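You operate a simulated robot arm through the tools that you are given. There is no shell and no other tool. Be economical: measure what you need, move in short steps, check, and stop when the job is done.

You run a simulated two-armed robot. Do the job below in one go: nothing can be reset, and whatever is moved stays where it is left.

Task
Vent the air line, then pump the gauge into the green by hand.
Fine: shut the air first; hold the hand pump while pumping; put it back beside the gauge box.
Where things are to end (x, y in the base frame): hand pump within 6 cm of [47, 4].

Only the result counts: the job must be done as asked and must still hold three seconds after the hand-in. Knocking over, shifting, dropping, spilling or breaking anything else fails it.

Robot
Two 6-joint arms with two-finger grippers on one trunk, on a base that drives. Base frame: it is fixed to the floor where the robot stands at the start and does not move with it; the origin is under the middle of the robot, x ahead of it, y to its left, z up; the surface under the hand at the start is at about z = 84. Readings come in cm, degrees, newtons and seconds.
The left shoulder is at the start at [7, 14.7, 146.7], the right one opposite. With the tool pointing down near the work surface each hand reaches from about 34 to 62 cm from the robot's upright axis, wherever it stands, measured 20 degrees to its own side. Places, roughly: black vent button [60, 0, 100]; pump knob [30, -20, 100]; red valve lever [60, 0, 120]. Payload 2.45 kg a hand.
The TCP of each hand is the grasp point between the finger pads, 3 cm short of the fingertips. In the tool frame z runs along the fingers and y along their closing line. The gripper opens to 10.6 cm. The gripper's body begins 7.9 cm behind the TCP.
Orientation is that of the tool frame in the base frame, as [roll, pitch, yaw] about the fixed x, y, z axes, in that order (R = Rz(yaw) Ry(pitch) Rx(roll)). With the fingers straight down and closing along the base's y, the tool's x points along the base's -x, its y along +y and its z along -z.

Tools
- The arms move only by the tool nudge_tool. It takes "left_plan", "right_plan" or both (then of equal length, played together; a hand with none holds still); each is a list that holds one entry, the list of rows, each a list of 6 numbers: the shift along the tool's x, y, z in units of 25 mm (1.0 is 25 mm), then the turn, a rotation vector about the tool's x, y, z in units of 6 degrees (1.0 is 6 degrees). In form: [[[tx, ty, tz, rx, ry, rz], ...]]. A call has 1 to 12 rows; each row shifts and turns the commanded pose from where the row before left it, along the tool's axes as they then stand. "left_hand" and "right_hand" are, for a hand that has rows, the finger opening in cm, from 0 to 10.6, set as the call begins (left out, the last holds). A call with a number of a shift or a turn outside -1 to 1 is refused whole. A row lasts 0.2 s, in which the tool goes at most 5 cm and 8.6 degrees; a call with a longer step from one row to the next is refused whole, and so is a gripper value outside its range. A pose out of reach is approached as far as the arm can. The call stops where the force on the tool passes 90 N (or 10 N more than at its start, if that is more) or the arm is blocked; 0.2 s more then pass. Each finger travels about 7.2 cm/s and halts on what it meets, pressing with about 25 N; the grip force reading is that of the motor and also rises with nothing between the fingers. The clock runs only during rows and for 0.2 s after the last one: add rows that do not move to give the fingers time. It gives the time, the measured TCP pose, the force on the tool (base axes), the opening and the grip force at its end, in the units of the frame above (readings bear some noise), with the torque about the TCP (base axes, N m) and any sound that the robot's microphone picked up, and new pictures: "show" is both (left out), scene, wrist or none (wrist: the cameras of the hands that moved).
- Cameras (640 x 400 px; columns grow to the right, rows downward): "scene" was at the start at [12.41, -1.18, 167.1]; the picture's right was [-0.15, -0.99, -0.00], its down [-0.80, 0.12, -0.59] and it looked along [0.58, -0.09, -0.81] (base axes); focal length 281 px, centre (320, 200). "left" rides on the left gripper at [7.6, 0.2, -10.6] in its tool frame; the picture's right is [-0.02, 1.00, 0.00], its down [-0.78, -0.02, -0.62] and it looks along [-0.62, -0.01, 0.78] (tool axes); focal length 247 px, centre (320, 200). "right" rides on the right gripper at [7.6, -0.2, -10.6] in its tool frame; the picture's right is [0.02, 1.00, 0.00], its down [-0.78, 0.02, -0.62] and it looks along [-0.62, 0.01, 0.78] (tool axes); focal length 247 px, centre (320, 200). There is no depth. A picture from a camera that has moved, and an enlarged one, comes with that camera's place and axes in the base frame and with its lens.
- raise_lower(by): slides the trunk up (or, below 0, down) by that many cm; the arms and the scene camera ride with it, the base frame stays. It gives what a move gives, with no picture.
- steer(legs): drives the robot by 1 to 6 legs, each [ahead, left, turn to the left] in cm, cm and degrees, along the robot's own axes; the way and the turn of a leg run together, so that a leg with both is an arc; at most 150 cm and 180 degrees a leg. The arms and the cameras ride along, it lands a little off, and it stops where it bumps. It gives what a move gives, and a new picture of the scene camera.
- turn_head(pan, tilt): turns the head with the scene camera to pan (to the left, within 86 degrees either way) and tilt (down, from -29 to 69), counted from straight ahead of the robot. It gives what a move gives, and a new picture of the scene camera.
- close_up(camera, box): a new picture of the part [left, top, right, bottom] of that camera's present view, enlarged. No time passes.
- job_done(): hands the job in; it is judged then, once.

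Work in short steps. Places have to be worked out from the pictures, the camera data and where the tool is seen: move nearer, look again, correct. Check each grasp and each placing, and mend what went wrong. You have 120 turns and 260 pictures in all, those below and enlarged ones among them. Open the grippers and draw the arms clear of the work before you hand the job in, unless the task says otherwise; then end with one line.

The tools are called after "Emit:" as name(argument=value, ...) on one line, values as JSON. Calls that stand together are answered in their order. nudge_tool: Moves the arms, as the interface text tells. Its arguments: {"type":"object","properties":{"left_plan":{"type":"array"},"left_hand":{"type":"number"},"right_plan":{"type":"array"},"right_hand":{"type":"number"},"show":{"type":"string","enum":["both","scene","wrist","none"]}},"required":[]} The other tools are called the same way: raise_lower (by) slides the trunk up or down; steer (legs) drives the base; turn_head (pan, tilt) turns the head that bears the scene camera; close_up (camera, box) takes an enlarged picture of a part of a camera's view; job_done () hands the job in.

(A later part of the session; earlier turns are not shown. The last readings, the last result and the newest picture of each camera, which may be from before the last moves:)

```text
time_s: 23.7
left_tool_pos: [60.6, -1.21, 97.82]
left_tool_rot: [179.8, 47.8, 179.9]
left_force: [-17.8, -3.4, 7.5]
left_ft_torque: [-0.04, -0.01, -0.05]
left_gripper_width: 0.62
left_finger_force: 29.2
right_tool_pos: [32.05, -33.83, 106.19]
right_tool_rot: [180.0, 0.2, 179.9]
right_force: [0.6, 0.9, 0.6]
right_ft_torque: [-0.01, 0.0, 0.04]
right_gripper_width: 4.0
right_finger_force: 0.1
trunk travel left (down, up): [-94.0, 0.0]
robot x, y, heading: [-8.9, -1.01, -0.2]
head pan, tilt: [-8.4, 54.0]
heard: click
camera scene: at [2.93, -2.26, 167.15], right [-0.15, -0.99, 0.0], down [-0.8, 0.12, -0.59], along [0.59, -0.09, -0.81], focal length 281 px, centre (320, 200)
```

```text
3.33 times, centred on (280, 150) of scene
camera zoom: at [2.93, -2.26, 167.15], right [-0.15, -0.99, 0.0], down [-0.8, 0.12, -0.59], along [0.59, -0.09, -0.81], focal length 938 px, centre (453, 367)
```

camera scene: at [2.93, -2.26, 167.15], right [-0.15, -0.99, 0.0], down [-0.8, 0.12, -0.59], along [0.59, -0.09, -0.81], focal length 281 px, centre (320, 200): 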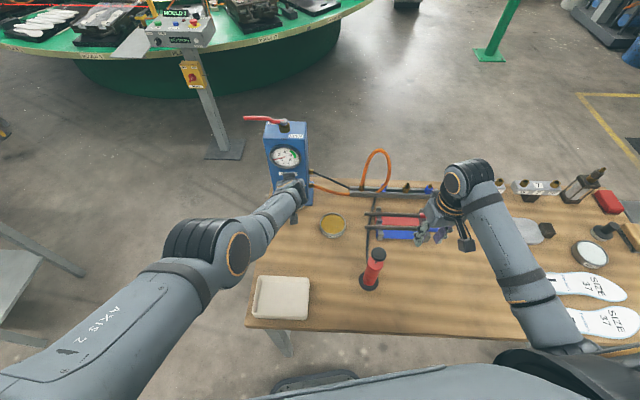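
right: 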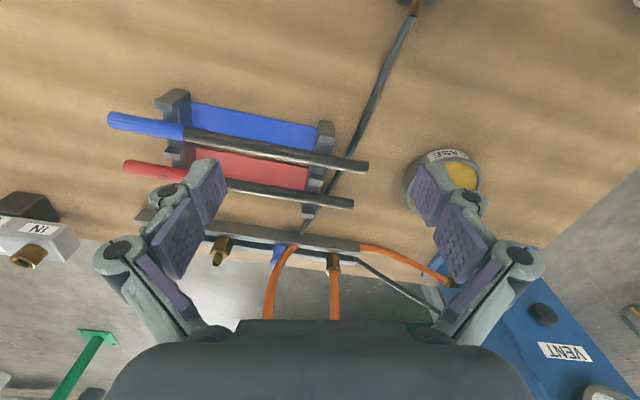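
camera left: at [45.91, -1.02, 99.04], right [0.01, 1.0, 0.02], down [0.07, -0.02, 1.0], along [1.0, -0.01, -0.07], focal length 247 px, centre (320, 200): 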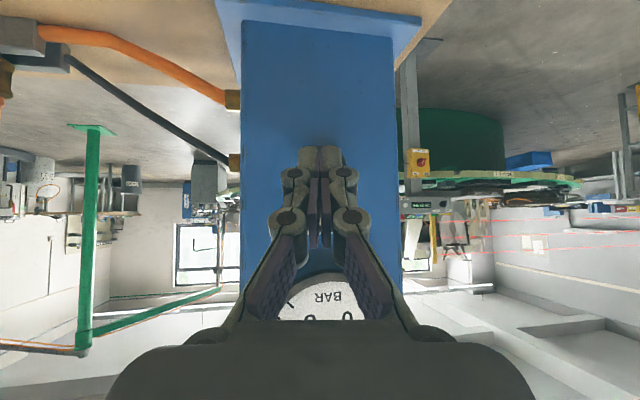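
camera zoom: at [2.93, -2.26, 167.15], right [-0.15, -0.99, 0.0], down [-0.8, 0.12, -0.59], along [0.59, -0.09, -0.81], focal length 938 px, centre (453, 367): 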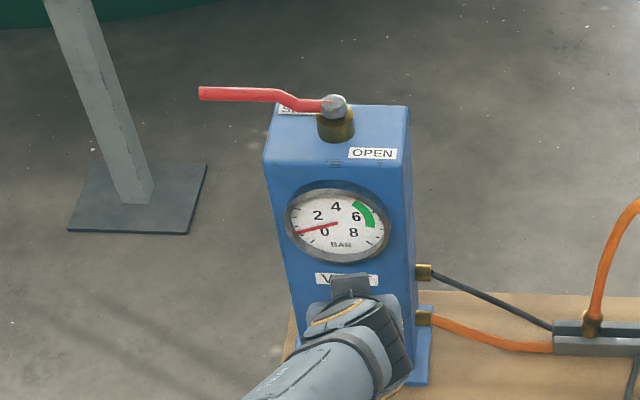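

A click was heard and the needle fell to about 0–1. I hold the press for a moment and re-check.

Emit:
nudge_tool(right_plan=[[[0, 0, 0, 0, 0, 0], [0, 0, 0, 0, 0, 0], [0, 0, 0, 0, 0, 0], [0, 0, 0, 0, 0, 0], [0, 0, 0, 0, 0, 0], [0, 0, 0, 0, 0, 0], [0, 0, 0, 0, 0, 0], [0, 0, 0, 0, 0, 0]]], show="none")

Emit:
close_up(camera="scene", box=[255, 115, 325, 185])

Emit:
close_up(camera="right", box=[0, 0, 640, 400])

```text
time_s: 25.5
left_tool_pos: [60.57, -1.15, 97.89]
left_tool_rot: [179.9, 47.8, 180.0]
left_force: [-15.5, -1.7, 10.5]
left_ft_torque: [-0.01, -0.05, -0.01]
left_gripper_width: 0.63
left_finger_force: 28.6
right_tool_pos: [32.26, -33.87, 106.19]
right_tool_rot: [-180.0, 0.3, 179.9]
right_force: [-1.0, 0.1, -0.9]
right_ft_torque: [0.03, 0.02, 0.01]
right_gripper_width: 4.03
right_finger_force: 0.1
trunk travel left (down, up): [-94.0, 0.0]
robot x, y, heading: [-9.01, -1.14, -0.4]
head pan, tilt: [-8.4, 54.0]
```

```text
5.71 times, centred on (290, 150) of scene
camera zoom: at [2.92, -2.2, 167.15], right [-0.15, -0.99, 0.0], down [-0.8, 0.12, -0.59], along [0.59, -0.09, -0.81], focal length 1607 px, centre (491, 486)
```

zoom: 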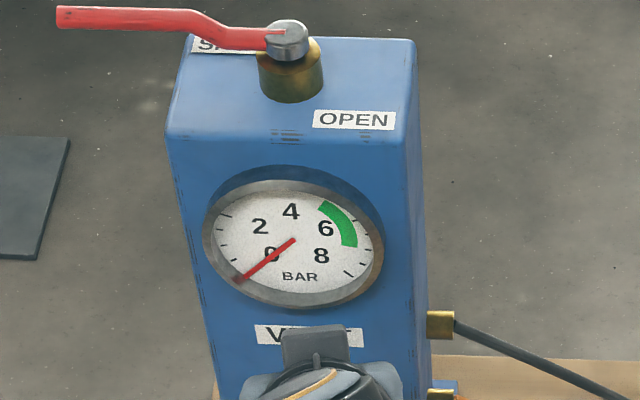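

```text
1.00 times, centred on (320, 200) of right (not enlarged: the box is as wide or as high as the picture)
camera zoom: at [24.38, -34.05, 116.79], right [-0.02, 1.0, 0.0], down [0.78, 0.02, 0.63], along [0.63, 0.01, -0.78], focal length 247 px, centre (320, 200)
```

zoom: 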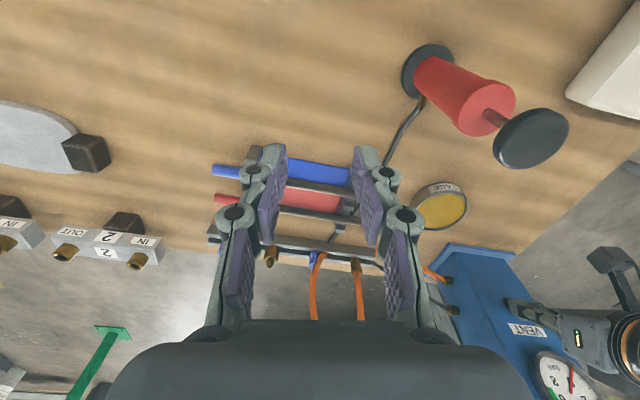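

The gauge is at 0 and the line is vented. The right view shows the pump: base at (30.7, -21.3), barrel top z≈97.7, knob z≈103 and about 4.5 cm wide. I retract the left hand and back the base up for grasp room.

Emit:
nudge_tool(left_plan=[[[0.55, 0, -0.6, 0, 0, 0], [0.55, 0, -0.6, 0, 0, 0], [0.55, 0, -0.6, 0, 0, 0], [0, 0, 0, 0, 0, 0]]], show="none")

Emit:
steer(legs=[[-8, 0, 0]])

Emit:
close_up(camera="scene", box=[230, 60, 350, 160])

```text
time_s: 26.5
left_tool_pos: [58.68, -1.78, 95.14]
left_tool_rot: [179.2, 47.9, -180.0]
left_force: [0.7, 0.4, 0.1]
left_ft_torque: [0.01, 0.04, -0.04]
left_gripper_width: 0.0
left_finger_force: 28.3
left hand out of reach, approached as far as the arm can: row 1, 2, 3
right_tool_pos: [32.57, -33.8, 105.99]
right_tool_rot: [180.0, 0.2, 179.9]
right_force: [0.4, 0.0, 0.0]
right_ft_torque: [0.0, -0.01, 0.0]
right_gripper_width: 3.99
right_finger_force: 0.0
trunk travel left (down, up): [-94.0, 0.0]
robot x, y, heading: [-8.72, -1.1, 0.0]
head pan, tilt: [-8.4, 54.0]
```

```text
time_s: 27.6
left_tool_pos: [51.1, -1.62, 94.3]
left_tool_rot: [179.1, 47.2, 180.0]
left_force: [0.2, -0.3, 0.5]
left_ft_torque: [-0.02, 0.02, 0.02]
left_gripper_width: 0.0
left_finger_force: 29.2
right_tool_pos: [25.46, -33.75, 105.8]
right_tool_rot: [180.0, -0.2, 179.9]
right_force: [0.7, 0.4, 0.1]
right_ft_torque: [0.02, 0.09, -0.01]
right_gripper_width: 4.02
right_finger_force: 0.1
trunk travel left (down, up): [-94.0, 0.0]
robot x, y, heading: [-16.44, -0.88, -0.2]
head pan, tilt: [-8.4, 54.0]
camera scene: at [-3.3, -2.15, 167.02], right [-0.15, -0.99, 0.0], down [-0.8, 0.12, -0.58], along [0.58, -0.09, -0.81], focal length 281 px, centre (320, 200)
```

scene: 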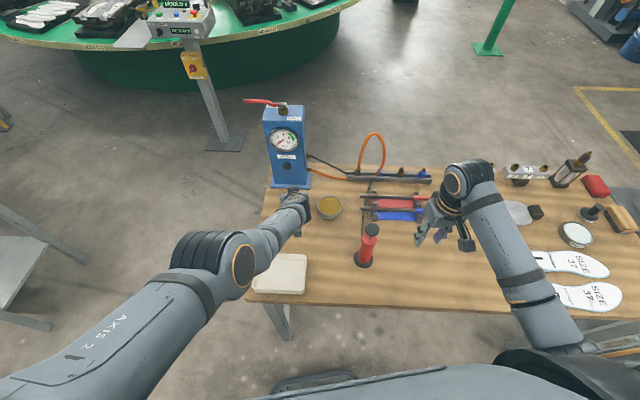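

```text
4.00 times, centred on (290, 110) of scene
camera zoom: at [-3.3, -2.15, 167.02], right [-0.15, -0.99, 0.0], down [-0.8, 0.12, -0.58], along [0.58, -0.09, -0.81], focal length 1125 px, centre (440, 560)
```

zoom: 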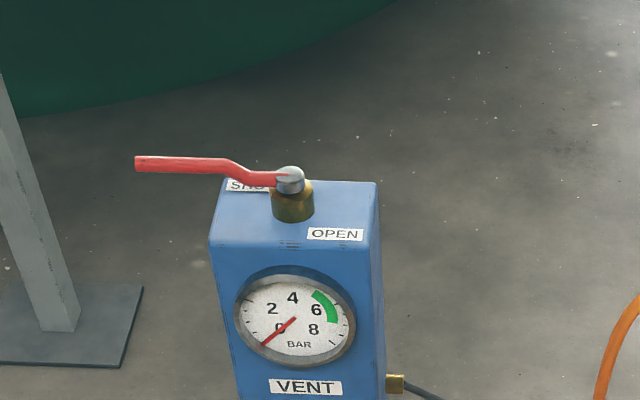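

The gauge stays at 0 with the lever shut. Now I yaw the right hand 18° left and tilt it 54° forward with the fingers open for a side grasp of the barrel.

Emit:
nudge_tool(right_plan=[[[0, 0, 0, 0, 0, -1], [0, 0, 0, 0, 0, -1], [0, 0, 0, 0, 0, -1], [0, 0, 0, 0, -1, 0], [0, 0, 0, 0, -1, 0], [0, 0, 0, 0, -1, 0], [0, 0, 0, 0, -1, 0], [0, 0, 0, 0, -1, 0], [0, 0, 0, 0, -1, 0], [0, 0, 0, 0, -1, 0], [0, 0, 0, 0, -1, 0], [0, 0, 0, 0, -1, 0]]], right_hand=10.6)

```text
time_s: 30.2
left_tool_pos: [50.52, -1.31, 94.81]
left_tool_rot: [178.9, 47.7, -180.0]
left_force: [-0.2, 0.1, -0.7]
left_ft_torque: [-0.01, 0.0, -0.01]
left_gripper_width: 0.0
left_finger_force: 28.3
right_tool_pos: [24.69, -33.59, 106.1]
right_tool_rot: [180.0, 54.0, -162.1]
right_force: [-0.8, -0.5, 0.0]
right_ft_torque: [-0.02, -0.02, 0.02]
right_gripper_width: 10.59
right_finger_force: 0.1
trunk travel left (down, up): [-94.0, 0.0]
robot x, y, heading: [-16.73, -0.89, 0.2]
head pan, tilt: [-8.4, 54.0]
camera scene: at [-4.44, -2.18, 167.12], right [-0.15, -0.99, 0.0], down [-0.8, 0.12, -0.59], along [0.58, -0.09, -0.81], focal length 281 px, centre (320, 200)
camera right: at [12.17, -37.99, 106.09], right [-0.32, 0.95, -0.02], down [-0.05, 0.0, 1.0], along [0.95, 0.32, 0.04], focal length 247 px, centre (320, 200)
```

scene: 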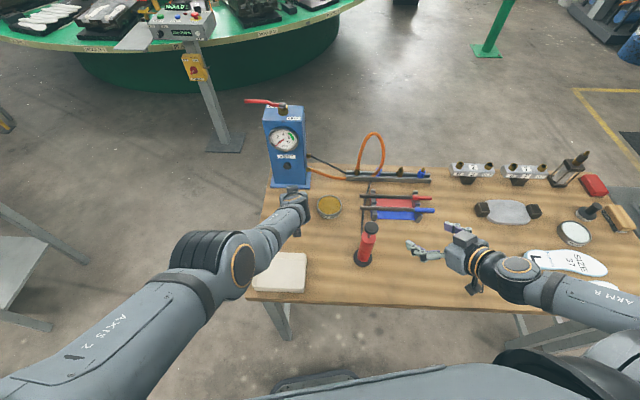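
right: 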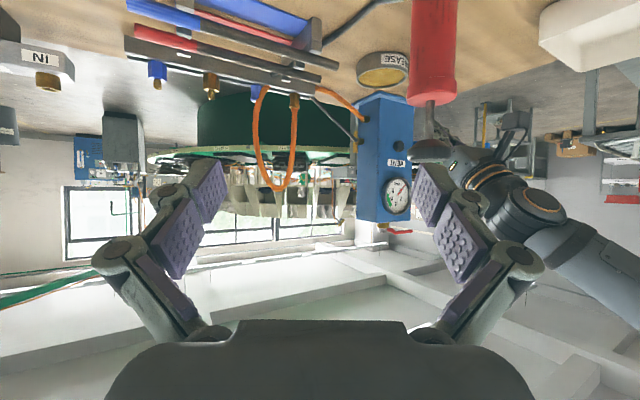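

The tilt reached exactly. The pump axis is confirmed at (30.6, -21.3). I move to a pre-grasp 11 cm short of it along the pointing direction, at z 92.

Emit:
nudge_tool(right_plan=[[[0.82, 0.66, 0.465, 0, 0, 0], [0.82, 0.66, 0.465, 0, 0, 0], [0.82, 0.66, 0.465, 0, 0, 0], [0.82, 0.66, 0.465, 0, 0, 0], [0.82, 0.66, 0.465, 0, 0, 0], [0.82, 0.66, 0.465, 0, 0, 0], [0, 0, 0, 0, 0, 0]]])

```text
time_s: 31.8
left_tool_pos: [50.69, -1.3, 94.61]
left_tool_rot: [178.9, 47.6, -180.0]
left_force: [1.4, -0.2, 0.2]
left_ft_torque: [0.01, -0.02, 0.0]
left_gripper_width: 0.0
left_finger_force: 28.9
right_tool_pos: [20.5, -25.72, 92.57]
right_tool_rot: [-180.0, 54.1, -162.1]
right_force: [-0.1, 0.0, 0.3]
right_ft_torque: [0.02, -0.02, 0.01]
right_gripper_width: 10.6
right_finger_force: 0.2
right hand out of reach, approached as far as the arm can: row 1
trunk travel left (down, up): [-94.0, 0.0]
robot x, y, heading: [-16.43, -0.95, -0.0]
head pan, tilt: [-8.4, 54.0]
camera scene: at [-4.15, -2.17, 167.09], right [-0.15, -0.99, 0.0], down [-0.8, 0.12, -0.59], along [0.58, -0.09, -0.81], focal length 281 px, centre (320, 200)
camera right: at [8.1, -30.04, 92.64], right [-0.32, 0.95, -0.02], down [-0.05, 0.0, 1.0], along [0.95, 0.32, 0.04], focal length 247 px, centre (320, 200)
```

scene: 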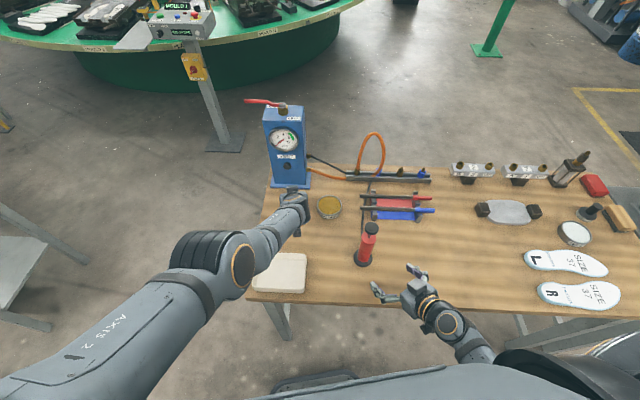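
right: 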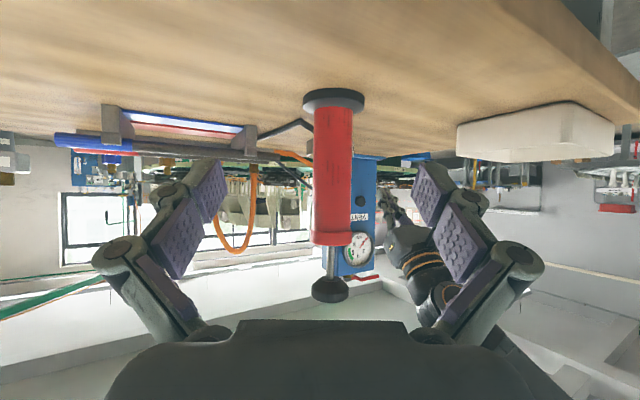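

Pump is about 1 cm to the tool's +y and 11 cm ahead. I centre it and advance so the fingers straddle the barrel.

Emit:
nudge_tool(right_plan=[[[-0.45, 0.2, 0.75, 0, 0, 0], [-0.45, 0.2, 0.75, 0, 0, 0], [-0.45, 0, 0.75, 0, 0, 0], [-0.45, 0, 0.75, 0, 0, 0], [-0.45, 0, 0.75, 0, 0, 0], [0, 0, 0, 0, 0, 0]]])

```text
time_s: 33.2
left_tool_pos: [50.66, -1.39, 94.72]
left_tool_rot: [178.9, 47.6, 180.0]
left_force: [-0.4, -0.9, 0.3]
left_ft_torque: [0.0, -0.02, -0.03]
left_gripper_width: 0.0
left_finger_force: 29.0
right_tool_pos: [30.52, -21.33, 91.73]
right_tool_rot: [-180.0, 54.1, -162.0]
right_force: [-0.1, -0.4, 0.8]
right_ft_torque: [0.0, 0.01, -0.02]
right_gripper_width: 10.62
right_finger_force: 0.1
trunk travel left (down, up): [-94.0, 0.0]
robot x, y, heading: [-16.2, -0.98, -0.1]
head pan, tilt: [-8.4, 54.0]
camera scene: at [-4.24, -2.17, 167.1], right [-0.15, -0.99, 0.0], down [-0.8, 0.12, -0.59], along [0.58, -0.09, -0.81], focal length 281 px, centre (320, 200)
camera right: at [18.02, -25.72, 91.81], right [-0.32, 0.95, -0.02], down [-0.05, 0.0, 1.0], along [0.95, 0.32, 0.04], focal length 247 px, centre (320, 200)
```

scene: 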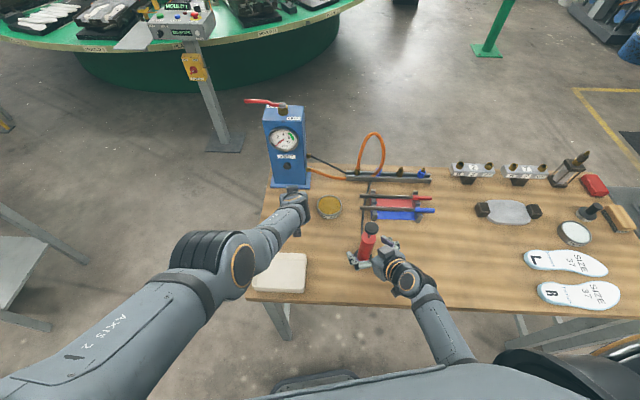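
right: 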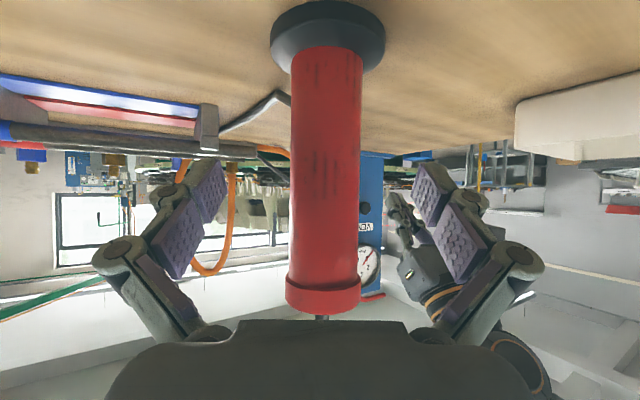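

The barrel is centred between the fingers. I close the right gripper.

Emit:
nudge_tool(right_plan=[[[0, 0, 0, 0, 0, 0], [0, 0, 0, 0, 0, 0], [0, 0, 0, 0, 0, 0], [0, 0, 0, 0, 0, 0], [0, 0, 0, 0, 0, 0]]], right_hand=0, show="wrist")

```text
time_s: 34.4
left_tool_pos: [50.69, -1.36, 94.65]
left_tool_rot: [178.9, 47.6, -180.0]
left_force: [0.0, 0.3, 0.8]
left_ft_torque: [0.02, -0.01, 0.0]
left_gripper_width: 0.02
left_finger_force: 28.6
right_tool_pos: [30.5, -21.37, 91.71]
right_tool_rot: [-179.9, 54.1, -162.0]
right_force: [-0.9, 0.8, 0.5]
right_ft_torque: [-0.03, 0.0, -0.02]
right_gripper_width: 3.82
right_finger_force: 25.0
trunk travel left (down, up): [-94.0, 0.0]
robot x, y, heading: [-17.03, -0.75, -0.2]
head pan, tilt: [-8.4, 54.0]
camera right: at [18.02, -25.7, 91.81], right [-0.32, 0.95, -0.02], down [-0.05, 0.0, 1.0], along [0.95, 0.32, 0.04], focal length 247 px, centre (320, 200)
```

right: 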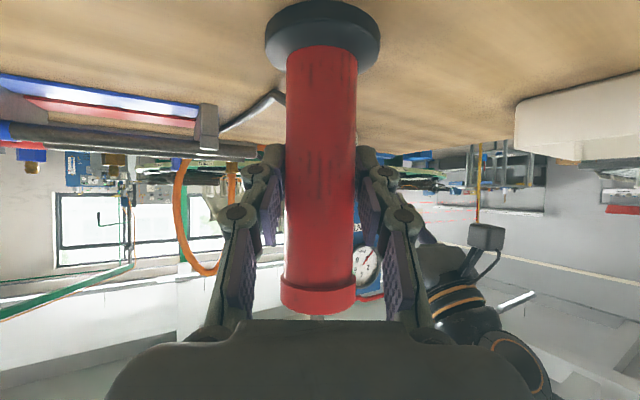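

The barrel is firmly held (3.82 cm, 25 N). I lift the pump about 1.5 cm and at the same time move the left hand up and to the left, out of the way.

Emit:
nudge_tool(left_plan=[[[-0.74, 0.9, -0.67, 0, 0, 0], [-0.74, 0.9, -0.67, 0, 0, 0], [-0.74, 0.9, -0.67, 0, 0, 0], [-0.74, 0.9, -0.67, 0, 0, 0], [-0.74, 0.9, -0.67, 0, 0, 0], [-0.74, 0.9, -0.67, 0, 0, 0]]], right_plan=[[[-0.16, 0, -0.12, 0, 0, 0], [-0.16, 0, -0.12, 0, 0, 0], [-0.16, 0, -0.12, 0, 0, 0], [0, 0, 0, 0, 0, 0], [0, 0, 0, 0, 0, 0], [0, 0, 0, 0, 0, 0]]])

```text
time_s: 35.8
left_tool_pos: [60.21, 8.43, 103.5]
left_tool_rot: [179.1, 47.5, -179.9]
left_force: [-0.7, -0.4, -0.1]
left_ft_torque: [0.02, -0.03, -0.01]
left_gripper_width: 0.0
left_finger_force: 28.5
left hand out of reach, approached as far as the arm can: row 1, 2, 3, 4, 5, 6
right_tool_pos: [30.43, -21.41, 93.16]
right_tool_rot: [-179.9, 54.1, -162.0]
right_force: [-0.1, -0.3, -1.7]
right_ft_torque: [-0.02, 0.02, -0.03]
right_gripper_width: 3.81
right_finger_force: 24.8
trunk travel left (down, up): [-94.0, 0.0]
robot x, y, heading: [-16.87, -0.83, 0.1]
head pan, tilt: [-8.4, 54.0]
camera scene: at [-4.11, -2.04, 167.09], right [-0.15, -0.99, 0.0], down [-0.8, 0.12, -0.59], along [0.58, -0.09, -0.81], focal length 281 px, centre (320, 200)
camera right: at [17.97, -25.71, 93.24], right [-0.32, 0.95, -0.02], down [-0.05, 0.0, 1.0], along [0.95, 0.32, 0.04], focal length 247 px, centre (320, 200)
camera left: at [47.26, 8.43, 105.05], right [0.0, 1.0, 0.03], down [0.07, -0.03, 1.0], along [1.0, 0.0, -0.07], focal length 247 px, centre (320, 200)
```

scene: 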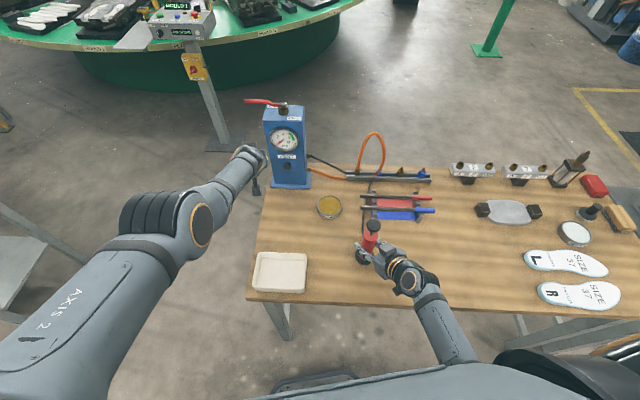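
right: 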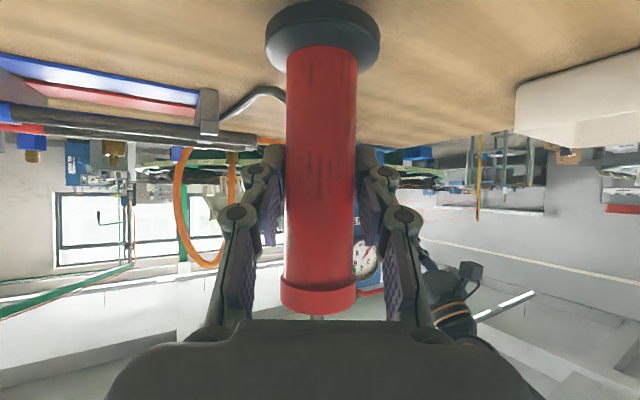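
left: 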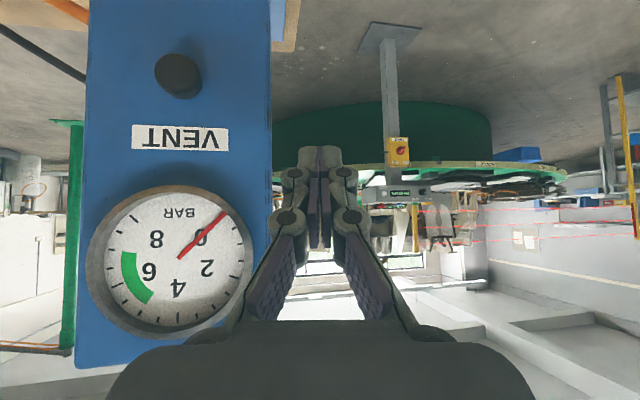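

The pump is lifted and held. The left hand is stretched far forward near the box, so I retract it toward the robot and to the left before driving.

Emit:
nudge_tool(left_plan=[[[0.72, 0.5, -0.8, 0, 0, 0], [0.72, 0.5, -0.8, 0, 0, 0], [0.72, 0.5, -0.8, 0, 0, 0], [0.72, 0.5, -0.8, 0, 0, 0], [0.72, 0.5, -0.8, 0, 0, 0], [0.72, 0.5, -0.8, 0, 0, 0], [0.72, 0.5, -0.8, 0, 0, 0]]], show="scene")

```text
time_s: 37.4
left_tool_pos: [55.47, 14.0, 94.5]
left_tool_rot: [179.2, 47.6, -180.0]
left_force: [-0.3, -0.3, 0.5]
left_ft_torque: [0.01, 0.0, -0.03]
left_gripper_width: 0.0
left_finger_force: 28.5
left hand out of reach, approached as far as the arm can: row 1, 2, 3, 4, 5, 6, 7
right_tool_pos: [30.38, -21.35, 93.12]
right_tool_rot: [-179.9, 54.0, -162.0]
right_force: [-0.3, -1.0, -1.9]
right_ft_torque: [-0.02, 0.04, -0.02]
right_gripper_width: 3.81
right_finger_force: 25.2
trunk travel left (down, up): [-94.0, 0.0]
robot x, y, heading: [-16.59, -1.02, 0.1]
head pan, tilt: [-8.4, 54.0]
camera scene: at [-4.15, -2.08, 167.1], right [-0.15, -0.99, 0.0], down [-0.8, 0.12, -0.59], along [0.58, -0.09, -0.81], focal length 281 px, centre (320, 200)
```

scene: 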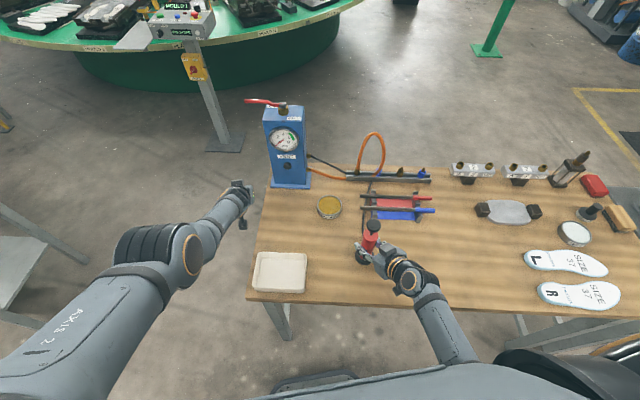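

My tally shows the left hand's commanded pose has drifted out of reach (too near and high). I bring the command back to a reachable spot, about 46 ahead, 21 left, z 100 in robot terms.

Emit:
nudge_tool(left_plan=[[[0.075, 0, 0.95, 0, 0, 0], [0.075, 0, 0.95, 0, 0, 0], [0.075, 0, 0.95, 0, 0, 0], [0.075, 0, 0.95, 0, 0, 0], [0.075, 0, 0.95, 0, 0, 0], [0.075, 0, 0.95, 0, 0, 0], [0.075, 0, 0.95, 0, 0, 0], [0.075, 0, 0.95, 0, 0, 0], [0.075, 0, 0.95, 0, 0, 0], [0.075, 0, 0.95, 0, 0, 0], [0.075, 0, 0.95, 0, 0, 0]]], show="scene")

```text
time_s: 39.8
left_tool_pos: [55.39, 13.95, 94.57]
left_tool_rot: [179.1, 47.6, -179.9]
left_force: [0.0, 0.9, -0.4]
left_ft_torque: [-0.01, -0.01, -0.02]
left_gripper_width: 0.01
left_finger_force: 28.4
left hand out of reach, approached as far as the arm can: row 1, 2, 3, 4, 5, 6, 7, 8, 9, 10, 11
right_tool_pos: [30.43, -21.42, 93.08]
right_tool_rot: [-179.9, 54.1, -162.0]
right_force: [0.4, 0.7, -2.9]
right_ft_torque: [0.0, 0.01, -0.01]
right_gripper_width: 3.81
right_finger_force: 25.2
trunk travel left (down, up): [-94.0, 0.0]
robot x, y, heading: [-16.66, -1.07, 0.2]
head pan, tilt: [-8.4, 54.0]
camera scene: at [-4.14, -2.14, 167.09], right [-0.15, -0.99, 0.0], down [-0.8, 0.12, -0.59], along [0.58, -0.09, -0.81], focal length 281 px, centre (320, 200)
```

scene: 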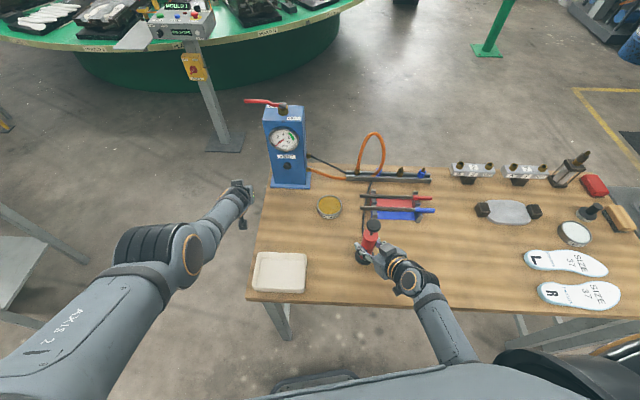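

The left arm appears stuck straight at the edge of its reach. I swing it left, clear of the table edge, and then pull inward and down so the elbow can bend.

Emit:
nudge_tool(left_plan=[[[0, 0.9, 0, 0, 0, 0], [0, 0.9, 0, 0, 0, 0], [0, 0.9, 0, 0, 0, 0], [0, 0.9, 0, 0, 0, 0], [0, 0.9, 0, 0, 0, 0], [0, 0.9, 0, 0, 0, 0], [0.93, 0, -0.24, 0, 0, 0], [0.93, 0, -0.24, 0, 0, 0], [0.93, 0, -0.24, 0, 0, 0], [0.93, 0, -0.24, 0, 0, 0], [0.93, 0, -0.24, 0, 0, 0], [0.93, 0, -0.24, 0, 0, 0]]], show="scene")

```text
time_s: 42.4
left_tool_pos: [45.7, 27.79, 84.47]
left_tool_rot: [179.1, 47.7, -179.9]
left_force: [0.5, 0.3, 0.1]
left_ft_torque: [0.01, 0.0, -0.01]
left_gripper_width: 0.0
left_finger_force: 28.0
left hand out of reach, approached as far as the arm can: row 2, 7, 8, 9, 10, 11, 12
right_tool_pos: [30.45, -21.39, 93.18]
right_tool_rot: [-179.9, 54.1, -162.1]
right_force: [0.0, -1.2, -2.5]
right_ft_torque: [0.01, 0.02, -0.02]
right_gripper_width: 3.83
right_finger_force: 24.9
trunk travel left (down, up): [-94.0, 0.0]
robot x, y, heading: [-16.8, -0.98, -0.2]
head pan, tilt: [-8.4, 54.0]
camera scene: at [-4.19, -2.1, 167.1], right [-0.15, -0.99, 0.0], down [-0.8, 0.12, -0.59], along [0.58, -0.09, -0.81], focal length 281 px, centre (320, 200)
```

scene: 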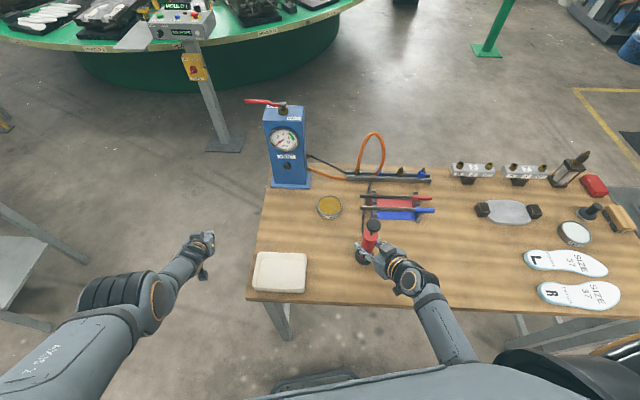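

It moved. Now I test raising straight up from here, which should lie inside its reach.

Emit:
nudge_tool(left_plan=[[[-0.37, 0, -0.335, 0, 0, 0], [-0.37, 0, -0.335, 0, 0, 0], [-0.37, 0, -0.335, 0, 0, 0], [-0.37, 0, -0.335, 0, 0, 0], [-0.37, 0, -0.335, 0, 0, 0], [-0.37, 0, -0.335, 0, 0, 0], [-0.37, 0, -0.335, 0, 0, 0], [-0.37, 0, -0.335, 0, 0, 0]]], show="none")

```text
time_s: 44.2
left_tool_pos: [49.32, 28.33, 87.66]
left_tool_rot: [179.1, 47.6, 180.0]
left_force: [1.0, 0.1, 0.7]
left_ft_torque: [0.01, -0.01, -0.02]
left_gripper_width: 0.03
left_finger_force: 28.7
left hand out of reach, approached as far as the arm can: row 1, 2, 3, 4, 5, 6, 7, 8
right_tool_pos: [30.35, -21.44, 93.15]
right_tool_rot: [-179.9, 54.0, -162.0]
right_force: [0.6, -0.6, -1.9]
right_ft_torque: [-0.01, 0.02, 0.01]
right_gripper_width: 3.83
right_finger_force: 24.8
trunk travel left (down, up): [-94.0, 0.0]
robot x, y, heading: [-16.68, -1.31, 0.1]
head pan, tilt: [-8.4, 54.0]
```

Still sliding along the straight-arm shell. I try pure downward beside the table, which should bend the elbow the other way.

Emit:
nudge_tool(left_plan=[[[0.37, 0, 0.335, 0, 0, 0], [0.37, 0, 0.335, 0, 0, 0], [0.37, 0, 0.335, 0, 0, 0], [0.37, 0, 0.335, 0, 0, 0], [0.37, 0, 0.335, 0, 0, 0], [0.37, 0, 0.335, 0, 0, 0], [0.74, 0, -0.67, 0, 0, 0], [0.74, 0, -0.67, 0, 0, 0], [0.74, 0, -0.67, 0, 0, 0], [0.74, 0, -0.67, 0, 0, 0], [0.74, 0, -0.67, 0, 0, 0]]], show="scene")

```text
time_s: 46.6
left_tool_pos: [33.81, 29.02, 83.77]
left_tool_rot: [179.1, 47.7, -180.0]
left_force: [-0.1, 1.0, 0.4]
left_ft_torque: [0.01, 0.03, 0.0]
left_gripper_width: 0.0
left_finger_force: 28.5
left hand out of reach, approached as far as the arm can: row 1, 2, 3, 4, 5, 6, 7
right_tool_pos: [30.24, -21.47, 93.29]
right_tool_rot: [-179.9, 54.0, -162.0]
right_force: [-0.5, 0.1, -2.4]
right_ft_torque: [-0.01, -0.02, 0.0]
right_gripper_width: 3.8
right_finger_force: 24.6
trunk travel left (down, up): [-94.0, 0.0]
robot x, y, heading: [-16.49, -0.84, 0.0]
head pan, tilt: [-8.4, 54.0]
camera scene: at [-4.41, -2.1, 167.12], right [-0.15, -0.99, 0.0], down [-0.8, 0.12, -0.59], along [0.58, -0.09, -0.81], focal length 281 px, centre (320, 200)
```

scene: 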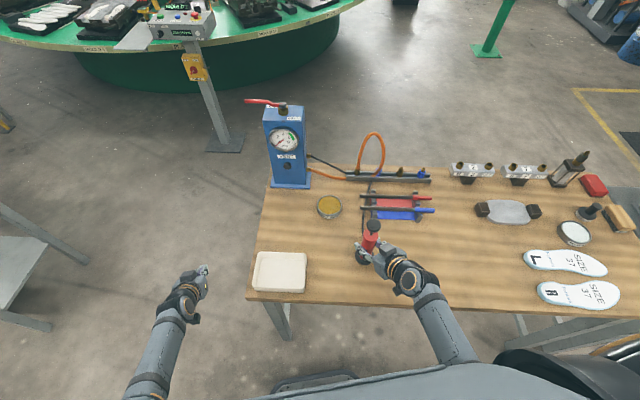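

The elbow has bent again and the arm tracks. I raise the left hand to z≈100 and start untilting it to point down.

Emit:
nudge_tool(left_plan=[[[-0.74, 0, -0.67, 0, 0, 0], [-0.74, 0, -0.67, 0, 0, 0], [-0.74, 0, -0.67, 0, 0, 0], [-0.74, 0, -0.67, 0, 0, 0], [-0.74, 0, -0.67, 0, 0, 0], [-0.74, 0, -0.67, 0, 0, 0], [-0.74, 0, -0.67, 0, 0, 0], [-0.74, 0, -0.67, 0, 0, 0], [0, 0, 0, 0, 1, 0], [0, 0, 0, 0, 1, 0], [0, 0, 0, 0, 1, 0], [0, 0, 0, 0, 1, 0]]], show="none")

```text
time_s: 49.2
left_tool_pos: [33.97, 28.74, 103.71]
left_tool_rot: [179.2, 23.4, -179.5]
left_force: [-0.3, -0.1, 0.1]
left_ft_torque: [-0.01, -0.01, 0.0]
left_gripper_width: 0.03
left_finger_force: 28.5
right_tool_pos: [30.48, -21.55, 93.16]
right_tool_rot: [-180.0, 54.0, -161.9]
right_force: [1.3, -0.2, -2.2]
right_ft_torque: [0.01, 0.03, -0.05]
right_gripper_width: 3.83
right_finger_force: 25.0
trunk travel left (down, up): [-94.0, 0.0]
robot x, y, heading: [-16.4, -1.05, 0.2]
head pan, tilt: [-8.4, 54.0]
```

Tracking precisely. I finish untilting the left hand while carrying the pump 11 cm to the left with the right hand.

Emit:
nudge_tool(left_plan=[[[0, 0, 0, 0, 1, 0], [0, 0, 0, 0, 1, 0], [0, 0, 0, 0, 1, 0], [0, 0, 0, 0, 0.9, 0], [0, 0, 0, 0, 0, 0], [0, 0, 0, 0, 0, 0], [0, 0, 0, 0, 0, 0]]], right_plan=[[[-0.138, 0.723, 0.19, 0, 0, 0], [-0.138, 0.723, 0.19, 0, 0, 0], [-0.138, 0.723, 0.19, 0, 0, 0], [-0.138, 0.723, 0.19, 0, 0, 0], [-0.138, 0.723, 0.19, 0, 0, 0], [-0.138, 0.723, 0.19, 0, 0, 0], [0, 0, 0, 0, 0, 0]]])

```text
time_s: 50.8
left_tool_pos: [34.03, 28.75, 103.84]
left_tool_rot: [179.3, 0.2, -179.4]
left_force: [0.3, -0.5, -0.6]
left_ft_torque: [0.0, 0.02, 0.02]
left_gripper_width: 0.0
left_finger_force: 28.7
right_tool_pos: [30.16, -11.07, 92.61]
right_tool_rot: [-177.4, 53.3, -159.3]
right_force: [0.4, 0.0, -3.4]
right_ft_torque: [-0.03, -0.01, 0.02]
right_gripper_width: 3.81
right_finger_force: 24.7
trunk travel left (down, up): [-94.0, 0.0]
robot x, y, heading: [-16.73, -1.0, 0.1]
head pan, tilt: [-8.4, 54.0]
camera scene: at [-4.11, -2.21, 167.09], right [-0.15, -0.99, 0.0], down [-0.8, 0.12, -0.59], along [0.58, -0.09, -0.81], focal length 281 px, centre (320, 200)
camera right: at [17.91, -15.54, 92.83], right [-0.33, 0.94, -0.04], down [-0.04, 0.03, 1.0], along [0.94, 0.33, 0.03], focal length 247 px, centre (320, 200)
camera left: at [26.35, 28.67, 114.33], right [0.01, 1.0, 0.01], down [0.78, -0.01, 0.62], along [0.62, 0.0, -0.78], focal length 247 px, centre (320, 200)
```

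scene: 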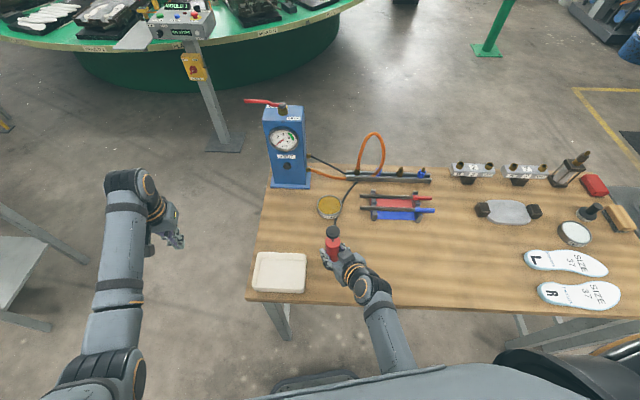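
right: 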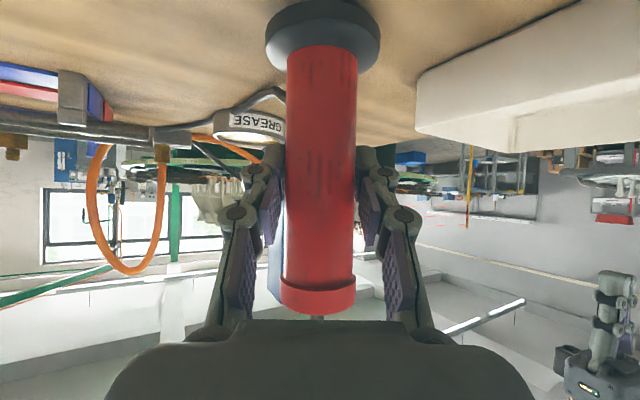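
left: 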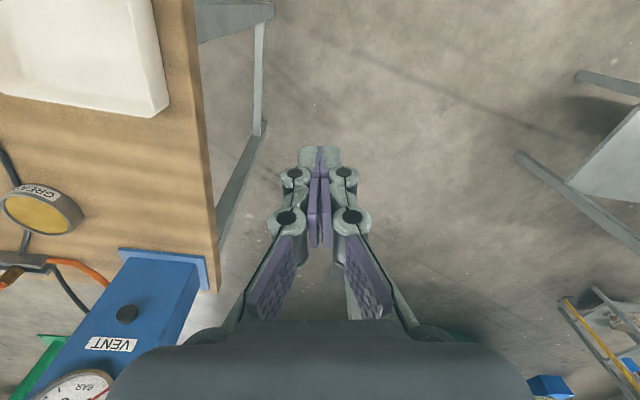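

The pump is at (30.2, -11.1). I check how the hose lies relative to the grease can.

Emit:
close_up(camera="scene", box=[290, 160, 410, 270])

Emit:
close_up(camera="right", box=[180, 40, 420, 190])

```text
3.64 times, centred on (350, 215) of scene
camera zoom: at [-4.11, -2.21, 167.09], right [-0.15, -0.99, 0.0], down [-0.8, 0.12, -0.59], along [0.58, -0.09, -0.81], focal length 1023 px, centre (211, 146)
```

zoom: 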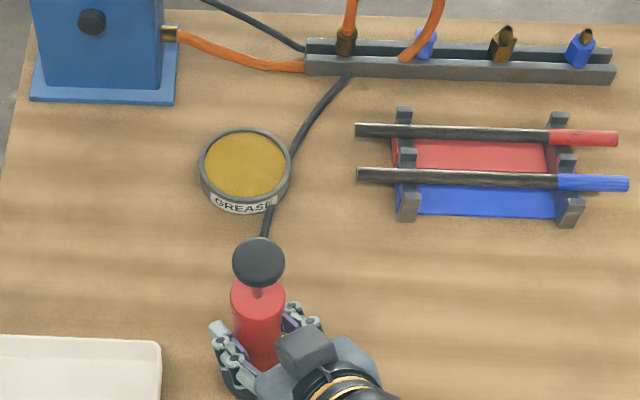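

```text
2.67 times, centred on (300, 115) of right
camera zoom: at [17.91, -15.54, 92.83], right [-0.33, 0.94, -0.04], down [-0.04, 0.03, 1.0], along [0.94, 0.33, 0.03], focal length 659 px, centre (373, 427)
```

zoom: 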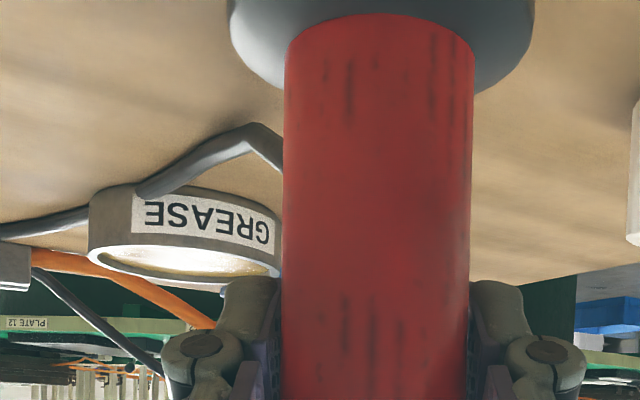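

The hose seems to run along the can without disturbing it. I raise the pump 4 cm more so the hand and hose clear the tray, then drive ahead 8 cm.

Emit:
nudge_tool(right_plan=[[[-0.65, 0, -0.47, 0, 0, 0], [-0.65, 0, -0.47, 0, 0, 0], [0, 0, 0, 0, 0, 0]]], show="none")

Emit:
steer(legs=[[9, 0, 0]])

Emit:
close_up(camera="scene", box=[240, 170, 400, 300])

```text
time_s: 51.6
left_tool_pos: [34.02, 28.81, 103.79]
left_tool_rot: [179.4, 0.3, -179.3]
left_force: [0.8, -0.3, 0.1]
left_ft_torque: [0.0, -0.02, -0.01]
left_gripper_width: 0.0
left_finger_force: 28.3
right_tool_pos: [31.17, -12.39, 96.99]
right_tool_rot: [-173.0, 53.4, -154.9]
right_force: [-0.7, -0.3, -1.9]
right_ft_torque: [-0.02, 0.02, 0.02]
right_gripper_width: 3.84
right_finger_force: 24.7
trunk travel left (down, up): [-94.0, 0.0]
robot x, y, heading: [-16.52, -1.19, -0.1]
head pan, tilt: [-8.4, 54.0]
```

```text
time_s: 52.7
left_tool_pos: [42.45, 28.72, 104.01]
left_tool_rot: [179.5, 0.4, -179.3]
left_force: [-0.9, -0.6, 0.0]
left_ft_torque: [0.0, -0.05, 0.02]
left_gripper_width: 0.01
left_finger_force: 28.4
right_tool_pos: [39.4, -12.47, 96.85]
right_tool_rot: [-173.1, 53.3, -155.1]
right_force: [-0.1, 0.2, -2.2]
right_ft_torque: [-0.04, -0.02, -0.01]
right_gripper_width: 3.83
right_finger_force: 25.1
trunk travel left (down, up): [-94.0, 0.0]
robot x, y, heading: [-7.94, -1.35, -0.1]
head pan, tilt: [-8.4, 54.0]
camera scene: at [4.1, -2.17, 167.15], right [-0.15, -0.99, 0.0], down [-0.8, 0.12, -0.59], along [0.58, -0.09, -0.81], focal length 281 px, centre (320, 200)
```

scene: 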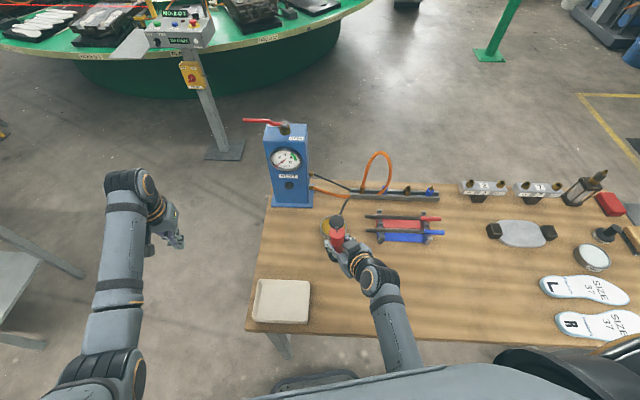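

```text
3.08 times, centred on (320, 235) of scene
camera zoom: at [4.1, -2.17, 167.15], right [-0.15, -0.99, 0.0], down [-0.8, 0.12, -0.59], along [0.58, -0.09, -0.81], focal length 865 px, centre (320, 92)
```

zoom: 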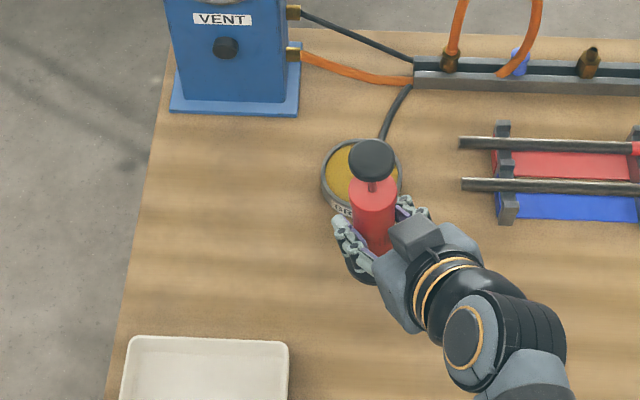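

The right wrist is near a limit (about 6° lean). Yawing the hand further left around the pump should relieve that, and also clear room for the left hand.

Emit:
nudge_tool(right_plan=[[[0, 0, 0, -0.81, 0, -0.59], [0, 0, 0, -0.81, 0, -0.59], [0, 0, 0, -0.81, 0, -0.59], [0, 0, 0, -0.81, 0, -0.59], [0, 0, 0, -0.81, 0, -0.59], [0, 0, 0, 0, 0, 0]]])

```text
time_s: 54.1
left_tool_pos: [42.74, 28.81, 103.86]
left_tool_rot: [179.4, 0.2, -179.5]
left_force: [0.2, 0.6, 0.4]
left_ft_torque: [0.01, 0.02, -0.02]
left_gripper_width: 0.01
left_finger_force: 28.7
right_tool_pos: [39.69, -12.45, 96.79]
right_tool_rot: [-174.7, 51.2, -126.3]
right_force: [2.6, -0.1, 11.6]
right_ft_torque: [0.32, -0.2, 0.02]
right_gripper_width: 3.98
right_finger_force: 25.1
trunk travel left (down, up): [-94.0, 0.0]
robot x, y, heading: [-7.68, -0.51, 0.1]
head pan, tilt: [-8.4, 54.0]
camera scene: at [4.58, -2.07, 167.12], right [-0.15, -0.99, 0.0], down [-0.8, 0.12, -0.59], along [0.58, -0.09, -0.81], focal length 281 px, centre (320, 200)
camera right: at [31.27, -22.55, 97.5], right [-0.77, 0.64, -0.07], down [-0.06, 0.05, 1.0], along [0.64, 0.77, 0.0], focal length 247 px, centre (320, 200)
```

scene: 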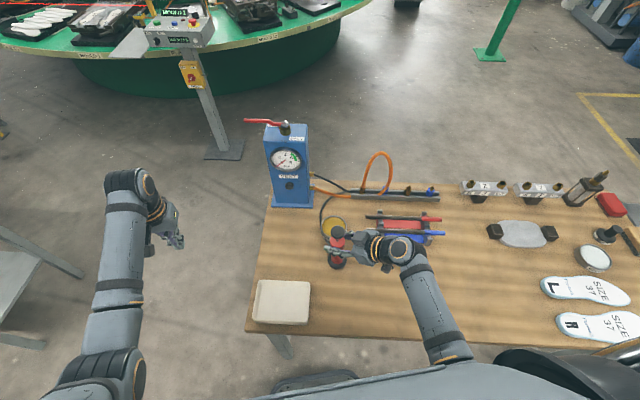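
right: 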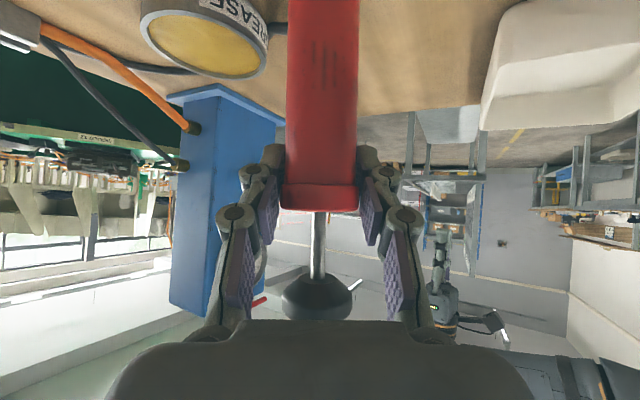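

The pump appears to have slid down in the grip toward the table. I look closely.

Emit:
close_up(camera="scene", box=[290, 170, 410, 290])

Emit:
close_up(camera="right", box=[130, 0, 490, 225])

Emit:
close_up(camera="left", box=[0, 0, 300, 190])

```text
3.33 times, centred on (350, 230) of scene
camera zoom: at [4.58, -2.07, 167.12], right [-0.15, -0.99, 0.0], down [-0.8, 0.12, -0.59], along [0.58, -0.09, -0.81], focal length 938 px, centre (220, 100)
```

zoom: 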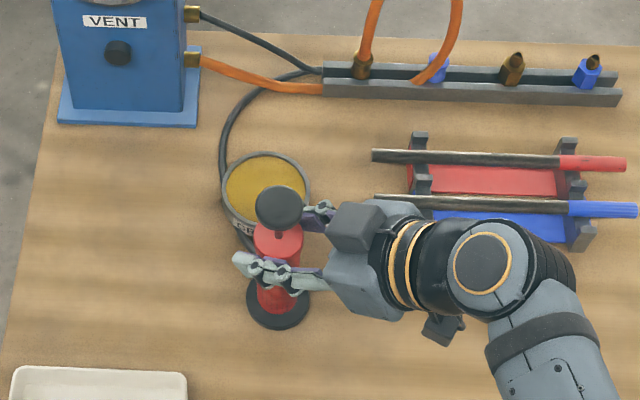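

```text
1.78 times, centred on (310, 112) of right
camera zoom: at [31.27, -22.55, 97.5], right [-0.77, 0.64, -0.07], down [-0.06, 0.05, 1.0], along [0.64, 0.77, 0.0], focal length 439 px, centre (338, 356)
```

zoom: 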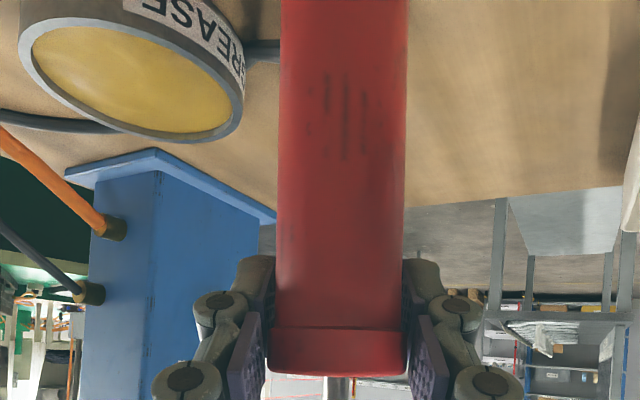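

```text
2.11 times, centred on (150, 95) of left
camera zoom: at [35.13, 28.72, 114.35], right [0.01, 1.0, 0.01], down [0.78, -0.01, 0.62], along [0.62, 0.0, -0.78], focal length 520 px, centre (678, 421)
```

zoom: 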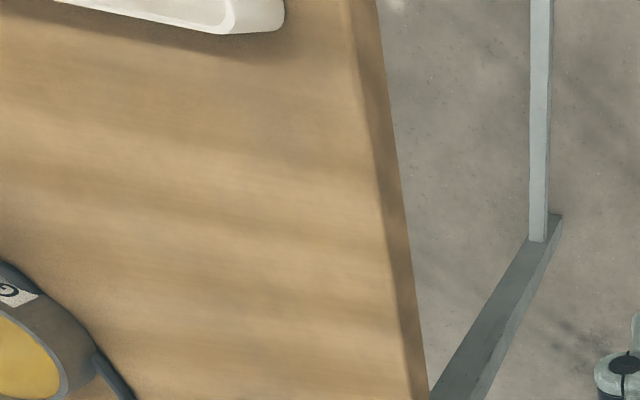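

The hose is evidently only visual (it passes through the can's position without moving it), and the pump is standing upright on the table near (39.8, -12.4) with my grip at its top collar. I open, lower the hand 5 cm and check before regripping.

Emit:
nudge_tool(right_plan=[[[0, 0, 0, 0, 0, 0], [0, 0, 0, 0, 0, 0], [0, 0, 0, 0, 0, 0], [0, 0, 0, 0, 0, 0], [0.58, 0, 0.45, 0, 0, 0], [0.58, 0, 0.45, 0, 0, 0], [0.58, 0, 0.45, 0, 0, 0], [0, 0, 0, 0, 0, 0]]], right_hand=10.6)

```text
time_s: 55.9
left_tool_pos: [42.85, 28.77, 103.86]
left_tool_rot: [179.4, 0.2, -179.4]
left_force: [0.2, 0.1, -0.7]
left_ft_torque: [0.01, 0.02, 0.0]
left_gripper_width: 0.01
left_finger_force: 29.2
right_tool_pos: [39.91, -12.7, 91.18]
right_tool_rot: [-174.9, 51.2, -126.4]
right_force: [-0.5, -0.1, -0.7]
right_ft_torque: [0.02, 0.02, -0.03]
right_gripper_width: 10.61
right_finger_force: 0.0
trunk travel left (down, up): [-94.0, 0.0]
robot x, y, heading: [-7.67, -0.74, -0.1]
head pan, tilt: [-8.4, 54.0]
camera scene: at [4.67, -2.13, 167.1], right [-0.15, -0.99, 0.0], down [-0.8, 0.12, -0.59], along [0.58, -0.09, -0.81], focal length 281 px, centre (320, 200)
camera right: at [31.49, -22.9, 91.94], right [-0.77, 0.64, -0.07], down [-0.05, 0.05, 1.0], along [0.64, 0.77, -0.01], focal length 247 px, centre (320, 200)
```

scene: 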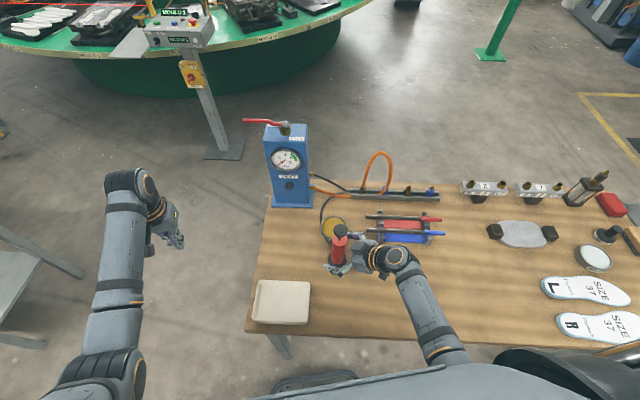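
right: 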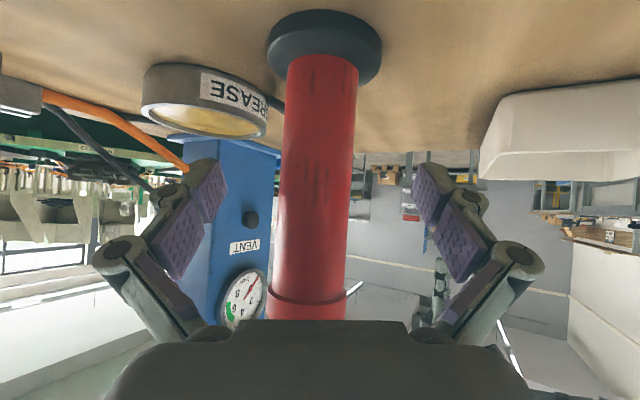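

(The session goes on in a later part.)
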